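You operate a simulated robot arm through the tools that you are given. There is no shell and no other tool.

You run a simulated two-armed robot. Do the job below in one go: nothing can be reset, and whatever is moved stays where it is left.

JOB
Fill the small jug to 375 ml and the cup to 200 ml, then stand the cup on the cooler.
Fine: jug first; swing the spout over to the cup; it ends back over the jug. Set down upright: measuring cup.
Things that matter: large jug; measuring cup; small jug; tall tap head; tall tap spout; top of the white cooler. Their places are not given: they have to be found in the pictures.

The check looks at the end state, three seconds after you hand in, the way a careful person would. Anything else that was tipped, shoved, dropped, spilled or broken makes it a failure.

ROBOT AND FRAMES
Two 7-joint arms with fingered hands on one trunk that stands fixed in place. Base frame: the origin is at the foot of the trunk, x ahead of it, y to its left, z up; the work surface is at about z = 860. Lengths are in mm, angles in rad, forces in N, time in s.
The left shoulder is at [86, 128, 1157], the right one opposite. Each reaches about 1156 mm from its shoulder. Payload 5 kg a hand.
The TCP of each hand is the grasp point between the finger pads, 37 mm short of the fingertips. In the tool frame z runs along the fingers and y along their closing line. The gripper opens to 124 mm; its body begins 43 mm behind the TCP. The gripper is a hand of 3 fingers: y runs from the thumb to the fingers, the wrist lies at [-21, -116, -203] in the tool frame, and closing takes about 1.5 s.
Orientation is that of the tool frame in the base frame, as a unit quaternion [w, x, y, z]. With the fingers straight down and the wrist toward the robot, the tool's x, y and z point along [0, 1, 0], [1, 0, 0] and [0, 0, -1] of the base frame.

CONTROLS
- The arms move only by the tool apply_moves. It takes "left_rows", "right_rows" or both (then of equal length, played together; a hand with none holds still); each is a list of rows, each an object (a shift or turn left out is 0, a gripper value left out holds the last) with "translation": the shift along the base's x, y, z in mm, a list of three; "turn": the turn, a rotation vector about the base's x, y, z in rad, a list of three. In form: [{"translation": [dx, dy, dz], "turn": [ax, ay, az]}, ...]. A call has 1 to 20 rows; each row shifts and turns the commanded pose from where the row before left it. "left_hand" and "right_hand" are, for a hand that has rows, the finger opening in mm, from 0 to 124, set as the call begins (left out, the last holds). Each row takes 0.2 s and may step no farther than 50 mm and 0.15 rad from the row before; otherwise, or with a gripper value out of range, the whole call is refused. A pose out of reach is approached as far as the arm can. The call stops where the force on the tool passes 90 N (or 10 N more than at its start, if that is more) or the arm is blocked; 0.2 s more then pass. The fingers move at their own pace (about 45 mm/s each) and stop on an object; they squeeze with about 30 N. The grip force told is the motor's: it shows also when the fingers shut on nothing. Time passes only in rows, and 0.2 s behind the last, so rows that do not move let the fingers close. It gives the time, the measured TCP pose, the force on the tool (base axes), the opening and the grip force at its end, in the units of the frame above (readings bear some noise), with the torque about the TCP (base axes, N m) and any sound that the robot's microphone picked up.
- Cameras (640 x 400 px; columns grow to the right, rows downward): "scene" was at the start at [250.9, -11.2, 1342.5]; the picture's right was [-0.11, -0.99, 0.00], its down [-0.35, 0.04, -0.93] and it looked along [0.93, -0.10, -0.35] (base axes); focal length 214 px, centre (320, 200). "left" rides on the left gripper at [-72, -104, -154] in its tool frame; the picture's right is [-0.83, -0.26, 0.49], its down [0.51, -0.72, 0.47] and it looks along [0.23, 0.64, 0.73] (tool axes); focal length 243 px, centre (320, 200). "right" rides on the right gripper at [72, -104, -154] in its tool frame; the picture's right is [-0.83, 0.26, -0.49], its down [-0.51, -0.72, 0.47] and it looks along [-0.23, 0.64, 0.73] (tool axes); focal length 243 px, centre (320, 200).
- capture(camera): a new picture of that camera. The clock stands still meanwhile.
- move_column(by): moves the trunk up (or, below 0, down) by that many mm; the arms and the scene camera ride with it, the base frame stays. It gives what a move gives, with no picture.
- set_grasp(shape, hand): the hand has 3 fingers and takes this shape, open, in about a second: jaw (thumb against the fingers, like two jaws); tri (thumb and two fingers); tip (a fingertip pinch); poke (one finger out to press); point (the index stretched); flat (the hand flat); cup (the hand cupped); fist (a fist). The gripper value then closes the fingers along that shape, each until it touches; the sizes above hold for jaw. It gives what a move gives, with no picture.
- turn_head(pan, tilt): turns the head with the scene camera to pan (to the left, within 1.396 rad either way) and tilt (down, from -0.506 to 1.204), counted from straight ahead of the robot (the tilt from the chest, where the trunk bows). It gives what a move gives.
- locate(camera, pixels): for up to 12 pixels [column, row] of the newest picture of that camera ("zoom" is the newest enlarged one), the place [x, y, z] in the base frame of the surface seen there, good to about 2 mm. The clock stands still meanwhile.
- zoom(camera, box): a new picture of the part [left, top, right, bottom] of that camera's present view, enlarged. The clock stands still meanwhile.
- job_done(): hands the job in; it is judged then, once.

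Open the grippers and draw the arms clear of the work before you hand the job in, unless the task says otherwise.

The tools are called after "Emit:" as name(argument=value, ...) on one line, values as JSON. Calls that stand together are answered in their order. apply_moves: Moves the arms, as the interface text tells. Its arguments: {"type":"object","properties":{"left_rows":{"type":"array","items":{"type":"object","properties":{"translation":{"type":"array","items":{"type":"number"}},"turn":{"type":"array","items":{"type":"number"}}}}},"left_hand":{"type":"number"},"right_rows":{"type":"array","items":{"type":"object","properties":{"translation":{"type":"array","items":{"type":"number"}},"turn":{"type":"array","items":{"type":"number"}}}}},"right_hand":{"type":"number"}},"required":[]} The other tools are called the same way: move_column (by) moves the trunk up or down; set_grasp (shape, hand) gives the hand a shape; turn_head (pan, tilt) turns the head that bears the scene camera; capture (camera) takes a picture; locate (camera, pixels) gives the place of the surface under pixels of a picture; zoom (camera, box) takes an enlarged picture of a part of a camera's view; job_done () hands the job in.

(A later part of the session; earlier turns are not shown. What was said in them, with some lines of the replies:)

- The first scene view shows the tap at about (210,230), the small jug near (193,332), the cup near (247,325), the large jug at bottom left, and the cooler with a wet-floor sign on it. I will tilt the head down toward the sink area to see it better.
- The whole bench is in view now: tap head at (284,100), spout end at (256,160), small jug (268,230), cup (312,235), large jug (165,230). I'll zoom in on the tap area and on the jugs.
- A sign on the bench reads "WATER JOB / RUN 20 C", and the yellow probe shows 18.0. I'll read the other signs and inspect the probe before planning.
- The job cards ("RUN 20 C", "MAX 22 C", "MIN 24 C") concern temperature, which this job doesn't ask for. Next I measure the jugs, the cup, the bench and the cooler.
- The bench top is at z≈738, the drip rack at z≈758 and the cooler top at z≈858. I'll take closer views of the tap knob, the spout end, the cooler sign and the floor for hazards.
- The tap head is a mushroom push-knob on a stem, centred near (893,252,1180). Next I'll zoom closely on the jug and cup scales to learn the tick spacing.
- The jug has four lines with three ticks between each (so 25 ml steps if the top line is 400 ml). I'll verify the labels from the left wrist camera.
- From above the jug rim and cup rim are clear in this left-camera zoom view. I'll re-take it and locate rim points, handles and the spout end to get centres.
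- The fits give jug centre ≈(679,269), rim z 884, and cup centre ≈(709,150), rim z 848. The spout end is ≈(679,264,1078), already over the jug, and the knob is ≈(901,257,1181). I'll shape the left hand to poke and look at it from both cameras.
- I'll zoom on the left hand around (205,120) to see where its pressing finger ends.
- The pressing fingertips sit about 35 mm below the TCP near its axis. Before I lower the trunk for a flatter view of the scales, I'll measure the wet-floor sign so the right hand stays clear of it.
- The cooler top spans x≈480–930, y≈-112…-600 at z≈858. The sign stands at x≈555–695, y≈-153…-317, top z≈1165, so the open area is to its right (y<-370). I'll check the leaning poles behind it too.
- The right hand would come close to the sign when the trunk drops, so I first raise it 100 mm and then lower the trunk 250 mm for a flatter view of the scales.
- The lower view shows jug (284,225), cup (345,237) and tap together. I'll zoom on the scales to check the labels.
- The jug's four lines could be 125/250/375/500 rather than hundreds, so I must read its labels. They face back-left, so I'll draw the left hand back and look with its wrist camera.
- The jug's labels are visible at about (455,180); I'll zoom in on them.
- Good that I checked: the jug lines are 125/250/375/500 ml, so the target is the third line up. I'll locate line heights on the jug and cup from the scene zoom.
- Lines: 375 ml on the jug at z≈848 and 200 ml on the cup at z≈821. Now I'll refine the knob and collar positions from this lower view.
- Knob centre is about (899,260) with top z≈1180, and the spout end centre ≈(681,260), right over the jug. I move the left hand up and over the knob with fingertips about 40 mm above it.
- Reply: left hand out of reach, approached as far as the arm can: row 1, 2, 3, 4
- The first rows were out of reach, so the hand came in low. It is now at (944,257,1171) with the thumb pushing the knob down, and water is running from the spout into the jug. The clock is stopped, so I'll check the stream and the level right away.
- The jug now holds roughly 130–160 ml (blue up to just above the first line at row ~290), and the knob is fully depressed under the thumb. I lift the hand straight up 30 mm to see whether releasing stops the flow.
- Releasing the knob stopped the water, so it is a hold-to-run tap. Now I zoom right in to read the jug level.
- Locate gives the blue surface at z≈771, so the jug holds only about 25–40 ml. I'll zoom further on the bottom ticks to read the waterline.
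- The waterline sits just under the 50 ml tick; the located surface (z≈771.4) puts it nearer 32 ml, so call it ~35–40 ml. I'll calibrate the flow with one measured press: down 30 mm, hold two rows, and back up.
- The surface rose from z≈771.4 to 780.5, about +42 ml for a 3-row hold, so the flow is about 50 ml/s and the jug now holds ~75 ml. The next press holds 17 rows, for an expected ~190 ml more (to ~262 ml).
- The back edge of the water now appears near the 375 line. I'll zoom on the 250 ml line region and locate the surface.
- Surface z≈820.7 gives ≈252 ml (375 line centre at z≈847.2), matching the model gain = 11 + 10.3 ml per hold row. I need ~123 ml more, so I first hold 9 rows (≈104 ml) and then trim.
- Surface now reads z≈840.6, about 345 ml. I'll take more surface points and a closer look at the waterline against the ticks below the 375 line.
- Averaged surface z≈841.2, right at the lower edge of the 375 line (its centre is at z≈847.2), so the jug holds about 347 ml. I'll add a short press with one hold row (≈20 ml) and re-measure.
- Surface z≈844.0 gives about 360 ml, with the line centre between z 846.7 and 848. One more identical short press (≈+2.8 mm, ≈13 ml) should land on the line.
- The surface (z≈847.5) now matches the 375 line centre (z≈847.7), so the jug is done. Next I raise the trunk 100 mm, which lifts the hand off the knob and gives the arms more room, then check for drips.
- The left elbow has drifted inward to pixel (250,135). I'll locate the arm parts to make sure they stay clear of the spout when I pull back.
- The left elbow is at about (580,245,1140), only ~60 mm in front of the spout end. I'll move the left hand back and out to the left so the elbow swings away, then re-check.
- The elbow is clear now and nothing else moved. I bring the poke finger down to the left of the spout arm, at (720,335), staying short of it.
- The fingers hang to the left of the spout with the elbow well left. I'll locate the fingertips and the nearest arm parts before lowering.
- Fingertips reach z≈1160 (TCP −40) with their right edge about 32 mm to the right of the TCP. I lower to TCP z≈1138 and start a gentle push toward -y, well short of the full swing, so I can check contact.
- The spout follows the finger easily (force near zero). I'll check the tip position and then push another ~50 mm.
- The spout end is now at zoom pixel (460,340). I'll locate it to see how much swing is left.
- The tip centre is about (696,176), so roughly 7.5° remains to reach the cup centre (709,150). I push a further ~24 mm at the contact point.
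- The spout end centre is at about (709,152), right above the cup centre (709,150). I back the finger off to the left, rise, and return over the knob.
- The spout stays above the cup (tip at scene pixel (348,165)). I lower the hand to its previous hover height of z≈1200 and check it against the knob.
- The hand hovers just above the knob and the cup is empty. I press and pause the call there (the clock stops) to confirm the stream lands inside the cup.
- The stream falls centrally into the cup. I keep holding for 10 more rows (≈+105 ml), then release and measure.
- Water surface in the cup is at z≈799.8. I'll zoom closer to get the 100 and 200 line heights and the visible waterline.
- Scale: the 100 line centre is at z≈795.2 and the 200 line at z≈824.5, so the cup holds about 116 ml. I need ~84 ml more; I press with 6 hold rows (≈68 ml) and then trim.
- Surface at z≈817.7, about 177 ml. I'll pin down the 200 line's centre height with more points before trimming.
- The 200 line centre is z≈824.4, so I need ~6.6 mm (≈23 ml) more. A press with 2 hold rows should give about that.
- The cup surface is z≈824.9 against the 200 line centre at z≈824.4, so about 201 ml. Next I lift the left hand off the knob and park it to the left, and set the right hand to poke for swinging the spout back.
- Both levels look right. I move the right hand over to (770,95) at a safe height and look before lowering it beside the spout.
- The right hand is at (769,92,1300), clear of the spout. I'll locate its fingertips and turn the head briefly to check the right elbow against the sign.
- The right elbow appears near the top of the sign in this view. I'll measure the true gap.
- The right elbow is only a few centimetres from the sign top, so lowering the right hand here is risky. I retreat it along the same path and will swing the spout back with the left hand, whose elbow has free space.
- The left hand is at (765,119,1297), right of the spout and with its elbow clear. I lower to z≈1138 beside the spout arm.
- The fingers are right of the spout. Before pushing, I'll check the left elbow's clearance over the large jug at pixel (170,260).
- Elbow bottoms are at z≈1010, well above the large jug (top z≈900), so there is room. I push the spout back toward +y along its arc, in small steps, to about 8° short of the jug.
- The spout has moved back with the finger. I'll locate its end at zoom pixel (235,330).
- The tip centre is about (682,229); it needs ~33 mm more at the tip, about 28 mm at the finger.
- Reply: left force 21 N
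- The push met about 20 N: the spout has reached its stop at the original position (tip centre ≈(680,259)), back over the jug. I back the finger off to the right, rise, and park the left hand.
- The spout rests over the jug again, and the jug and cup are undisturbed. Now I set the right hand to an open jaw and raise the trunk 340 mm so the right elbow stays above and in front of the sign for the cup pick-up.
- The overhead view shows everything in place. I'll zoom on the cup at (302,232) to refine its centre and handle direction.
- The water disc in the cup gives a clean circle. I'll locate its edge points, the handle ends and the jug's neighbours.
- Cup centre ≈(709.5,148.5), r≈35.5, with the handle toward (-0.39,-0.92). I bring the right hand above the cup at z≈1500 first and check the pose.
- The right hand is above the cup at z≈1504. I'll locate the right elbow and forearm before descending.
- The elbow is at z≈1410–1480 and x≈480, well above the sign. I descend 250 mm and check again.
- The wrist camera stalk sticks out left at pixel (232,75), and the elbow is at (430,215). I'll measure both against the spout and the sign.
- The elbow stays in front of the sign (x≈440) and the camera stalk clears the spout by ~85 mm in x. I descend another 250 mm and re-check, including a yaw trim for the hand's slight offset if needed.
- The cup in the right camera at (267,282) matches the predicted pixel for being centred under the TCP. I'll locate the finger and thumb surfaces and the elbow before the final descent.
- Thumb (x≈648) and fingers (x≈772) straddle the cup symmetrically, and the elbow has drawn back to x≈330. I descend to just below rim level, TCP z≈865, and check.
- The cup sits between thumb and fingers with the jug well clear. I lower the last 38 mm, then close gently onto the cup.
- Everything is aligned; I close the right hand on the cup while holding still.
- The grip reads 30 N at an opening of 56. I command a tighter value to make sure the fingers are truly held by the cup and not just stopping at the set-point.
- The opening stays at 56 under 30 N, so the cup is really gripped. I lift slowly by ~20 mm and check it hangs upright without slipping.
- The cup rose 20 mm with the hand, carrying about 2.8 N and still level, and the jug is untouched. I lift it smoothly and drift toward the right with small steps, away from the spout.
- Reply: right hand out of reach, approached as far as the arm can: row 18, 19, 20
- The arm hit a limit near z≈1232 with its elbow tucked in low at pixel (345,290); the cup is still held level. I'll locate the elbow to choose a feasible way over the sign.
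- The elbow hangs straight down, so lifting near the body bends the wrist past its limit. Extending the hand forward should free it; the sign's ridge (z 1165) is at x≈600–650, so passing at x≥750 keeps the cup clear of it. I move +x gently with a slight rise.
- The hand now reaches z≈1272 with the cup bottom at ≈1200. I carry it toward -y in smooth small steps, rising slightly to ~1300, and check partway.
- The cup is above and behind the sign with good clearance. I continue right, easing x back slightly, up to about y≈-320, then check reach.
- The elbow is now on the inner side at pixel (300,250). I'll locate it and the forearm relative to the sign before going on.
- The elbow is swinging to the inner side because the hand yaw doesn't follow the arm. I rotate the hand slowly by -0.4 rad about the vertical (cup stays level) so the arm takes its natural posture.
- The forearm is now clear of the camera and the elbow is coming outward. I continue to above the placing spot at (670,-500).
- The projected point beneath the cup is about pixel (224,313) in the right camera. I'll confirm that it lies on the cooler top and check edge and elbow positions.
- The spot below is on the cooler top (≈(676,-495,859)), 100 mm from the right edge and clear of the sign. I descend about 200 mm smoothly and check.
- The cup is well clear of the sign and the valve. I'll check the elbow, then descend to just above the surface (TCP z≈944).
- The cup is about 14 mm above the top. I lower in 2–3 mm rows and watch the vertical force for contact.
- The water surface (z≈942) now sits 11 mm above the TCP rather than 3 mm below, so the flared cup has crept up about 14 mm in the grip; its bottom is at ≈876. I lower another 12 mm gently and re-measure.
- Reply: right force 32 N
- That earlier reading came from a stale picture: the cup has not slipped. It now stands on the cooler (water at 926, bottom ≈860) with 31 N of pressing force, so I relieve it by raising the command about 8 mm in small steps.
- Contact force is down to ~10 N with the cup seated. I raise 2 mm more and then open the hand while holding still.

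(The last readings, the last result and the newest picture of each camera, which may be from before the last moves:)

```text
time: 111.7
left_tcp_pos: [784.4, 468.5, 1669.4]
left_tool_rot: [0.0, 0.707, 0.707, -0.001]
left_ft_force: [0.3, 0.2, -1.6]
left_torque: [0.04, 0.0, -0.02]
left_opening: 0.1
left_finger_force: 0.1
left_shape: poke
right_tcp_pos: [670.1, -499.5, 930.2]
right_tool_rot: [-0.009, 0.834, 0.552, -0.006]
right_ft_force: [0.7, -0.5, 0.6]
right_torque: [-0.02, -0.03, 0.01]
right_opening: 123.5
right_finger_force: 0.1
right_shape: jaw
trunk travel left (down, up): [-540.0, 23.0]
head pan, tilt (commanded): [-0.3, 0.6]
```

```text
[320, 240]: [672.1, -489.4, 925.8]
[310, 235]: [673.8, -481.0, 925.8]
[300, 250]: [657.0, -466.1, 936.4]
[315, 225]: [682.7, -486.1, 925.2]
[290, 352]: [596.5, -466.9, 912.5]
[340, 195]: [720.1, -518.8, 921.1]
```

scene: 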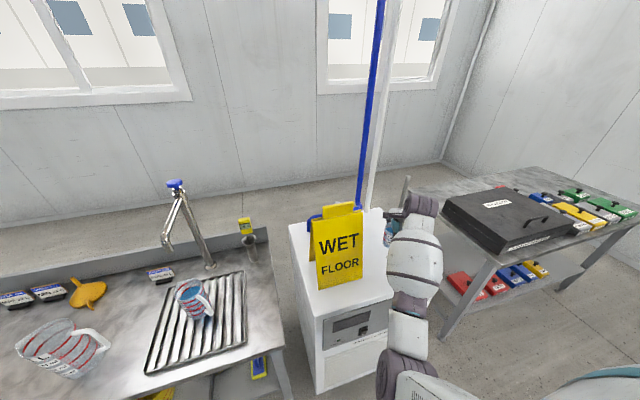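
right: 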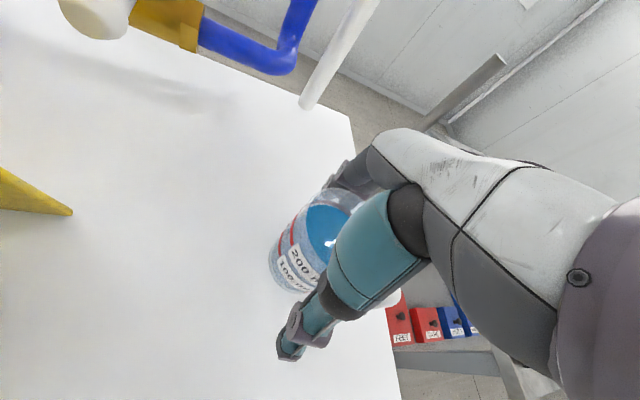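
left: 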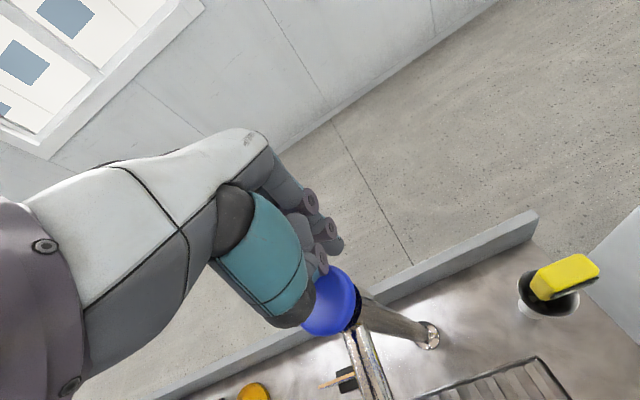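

The cup stands on the cooler, water surface level at z≈925.7. I lift the open hand slowly and straight up, checking that the cup stays put.

Emit:
apply_moves(right_rows=[{"translation": [0, 0, 4]}, {"translation": [0, 0, 8]}, {"translation": [0, 0, 12]}, {"translation": [0, 0, 16]}, {"translation": [0, 0, 20]}, {"translation": [0, 0, 25]}, {"translation": [0, 0, 30]}, {"translation": [0, 0, 30]}, {"translation": [0, 0, 30]}, {"translation": [0, 0, 30]}, {"translation": [0, 0, 30]}, {"translation": [0, 0, 30]}, {"translation": [0, 0, 30]}, {"translation": [0, 0, 30]}, {"translation": [0, 0, 25]}, {"translation": [0, 0, 15]}, {"translation": [0, 0, 0]}])

Emit:
capture(camera="right")

Emit:
capture(camera="scene")

```text
time: 115.3
left_tcp_pos: [783.1, 469.4, 1669.8]
left_tool_rot: [-0.001, 0.707, 0.707, 0.0]
left_ft_force: [0.6, -0.1, 0.5]
left_torque: [-0.01, 0.01, -0.02]
left_opening: 0.2
left_finger_force: 0.0
left_shape: poke
right_tcp_pos: [670.1, -501.7, 1296.6]
right_tool_rot: [-0.009, 0.834, 0.552, -0.006]
right_ft_force: [0.0, -0.3, -0.2]
right_torque: [0.01, 0.03, 0.0]
right_opening: 123.9
right_finger_force: 0.0
right_shape: jaw
trunk travel left (down, up): [-540.0, 23.0]
head pan, tilt (commanded): [-0.3, 0.6]
```

```text
taken
```

right: 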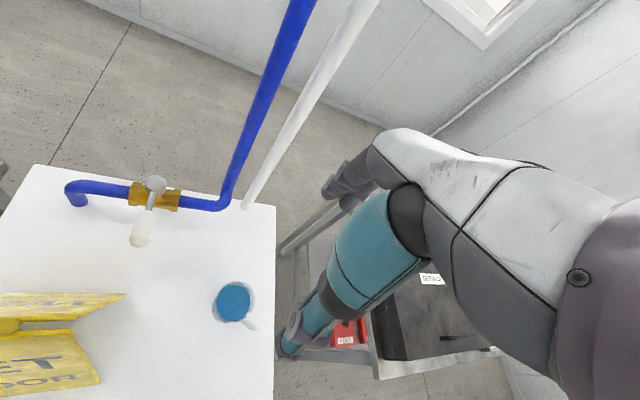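

```text
taken
```

scene: 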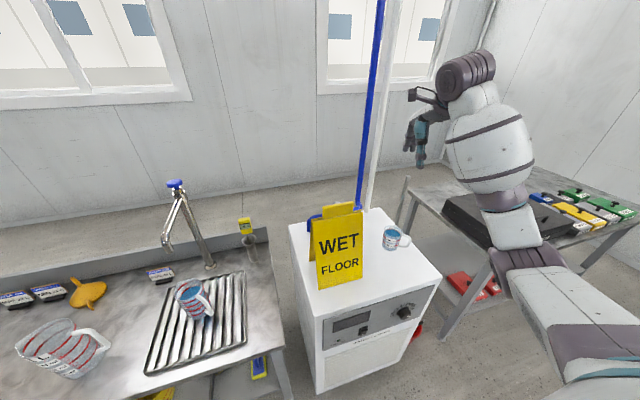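

The cup stands upright on the cooler at pixel (392,238), sign undisturbed. I'll verify the levels and positions of cup, jug and spout closely.

Emit:
zoom(camera="scene", box=[372, 218, 420, 258])

Emit:
zoom(camera="scene", box=[150, 170, 250, 330])

Emit:
locate(camera="scene", pixels=[[391, 233], [389, 235], [393, 234], [392, 248], [188, 293], [191, 291], [166, 243], [331, 288], [362, 280], [383, 255]])

```text
10.00 times, centred on (396, 238) of scene
```

zoom: 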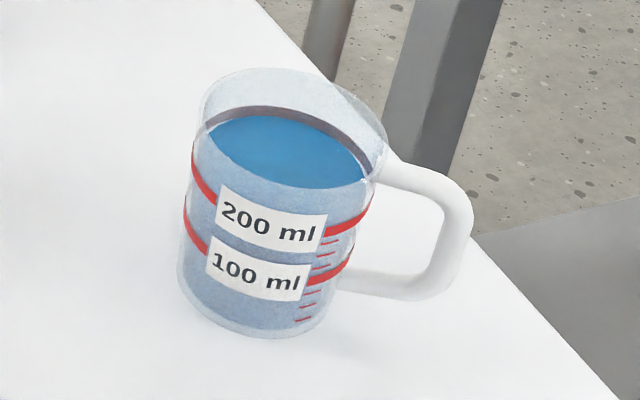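

```text
2.50 times, centred on (200, 250) of scene
```

zoom: 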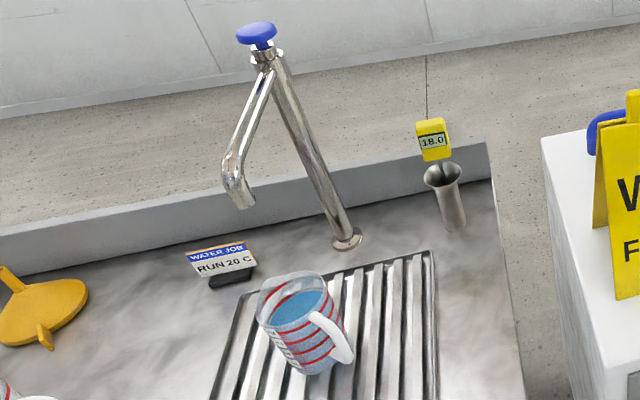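

```text
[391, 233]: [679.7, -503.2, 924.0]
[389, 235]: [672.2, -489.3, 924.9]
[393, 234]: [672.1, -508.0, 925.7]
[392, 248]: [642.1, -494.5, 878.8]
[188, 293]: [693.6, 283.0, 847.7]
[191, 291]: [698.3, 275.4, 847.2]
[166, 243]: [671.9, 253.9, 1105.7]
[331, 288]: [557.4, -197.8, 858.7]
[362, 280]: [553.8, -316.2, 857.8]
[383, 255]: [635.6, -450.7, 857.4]
```

Cup water sits at its 200 line, the jug at z≈847.5 (375 line), the spout is over the jug, and the sign and all else are in place. I open the left hand and raise the right hand further clear before handing in.

Emit:
set_grasp(hand="left", shape="jaw")

Emit:
apply_moves(right_rows=[{"translation": [0, 5, 20]}, {"translation": [0, 10, 30]}, {"translation": [0, 10, 30]}, {"translation": [0, 10, 30]}, {"translation": [0, 5, 20]}, {"translation": [0, 0, 0]}])

Emit:
capture(camera="scene")

```text
time: 116.2
left_tcp_pos: [782.9, 468.3, 1669.8]
left_tool_rot: [0.0, 0.707, 0.708, 0.0]
left_ft_force: [0.5, -0.1, 0.1]
left_torque: [0.03, 0.02, -0.01]
left_opening: 123.9
left_finger_force: 0.1
left_shape: jaw
right_tcp_pos: [669.3, -499.4, 1295.5]
right_tool_rot: [-0.009, 0.834, 0.552, -0.006]
right_ft_force: [-0.3, 0.0, -1.5]
right_torque: [0.01, 0.04, 0.0]
right_opening: 123.6
right_finger_force: 0.0
right_shape: jaw
trunk travel left (down, up): [-540.0, 23.0]
head pan, tilt (commanded): [-0.3, 0.6]
```

```text
time: 117.6
left_tcp_pos: [783.8, 468.6, 1668.9]
left_tool_rot: [0.001, 0.707, 0.707, 0.0]
left_ft_force: [-0.2, -0.2, 0.4]
left_torque: [0.01, 0.02, 0.0]
left_opening: 123.9
left_finger_force: 0.1
left_shape: jaw
right_tcp_pos: [668.9, -460.0, 1424.8]
right_tool_rot: [-0.009, 0.834, 0.552, -0.006]
right_ft_force: [-0.1, -0.5, 0.4]
right_torque: [0.03, -0.01, -0.04]
right_opening: 123.5
right_finger_force: 0.1
right_shape: jaw
trunk travel left (down, up): [-540.0, 23.0]
head pan, tilt (commanded): [-0.3, 0.6]
```

```text
taken
```

scene: 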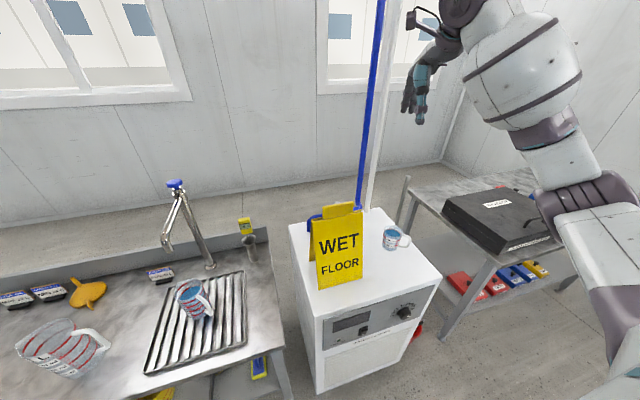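

The final view shows the cup upright on the cooler at (392,238), the jug filled on the rack with the spout above it, and both hands open and clear. I hand the job in.

Emit:
job_done()

```text
The job is handed in.
```

I filled the small jug to the 375 ml line and the cup to the 200 ml line. The cup now stands upright on the white cooler, to the right of the wet-floor sign. I handed the job in; the result of the check was not shown to me.

| Item | End state | Last reading |
|---|---|---|
| Small jug | 375 ml line | about 374 ml |
| Cup | 200 ml line | about 201 ml |
| Spout | back over the jug | resting against its stop |

- **Early water:** the first water ran before I meant it to. Some arm moves were out of reach, so the left hand came in low and pressed the tap head. The spout was already over the jug, so that water went where it was needed.
- **Setting the cup down:** I pressed the cup onto the cooler with about 31 N before easing off. It did not slip or spill.
- **Everything else:** I saw no spills. The large jug, the sign and the other things on the bench looked undisturbed in the last picture. Both hands are open and clear.
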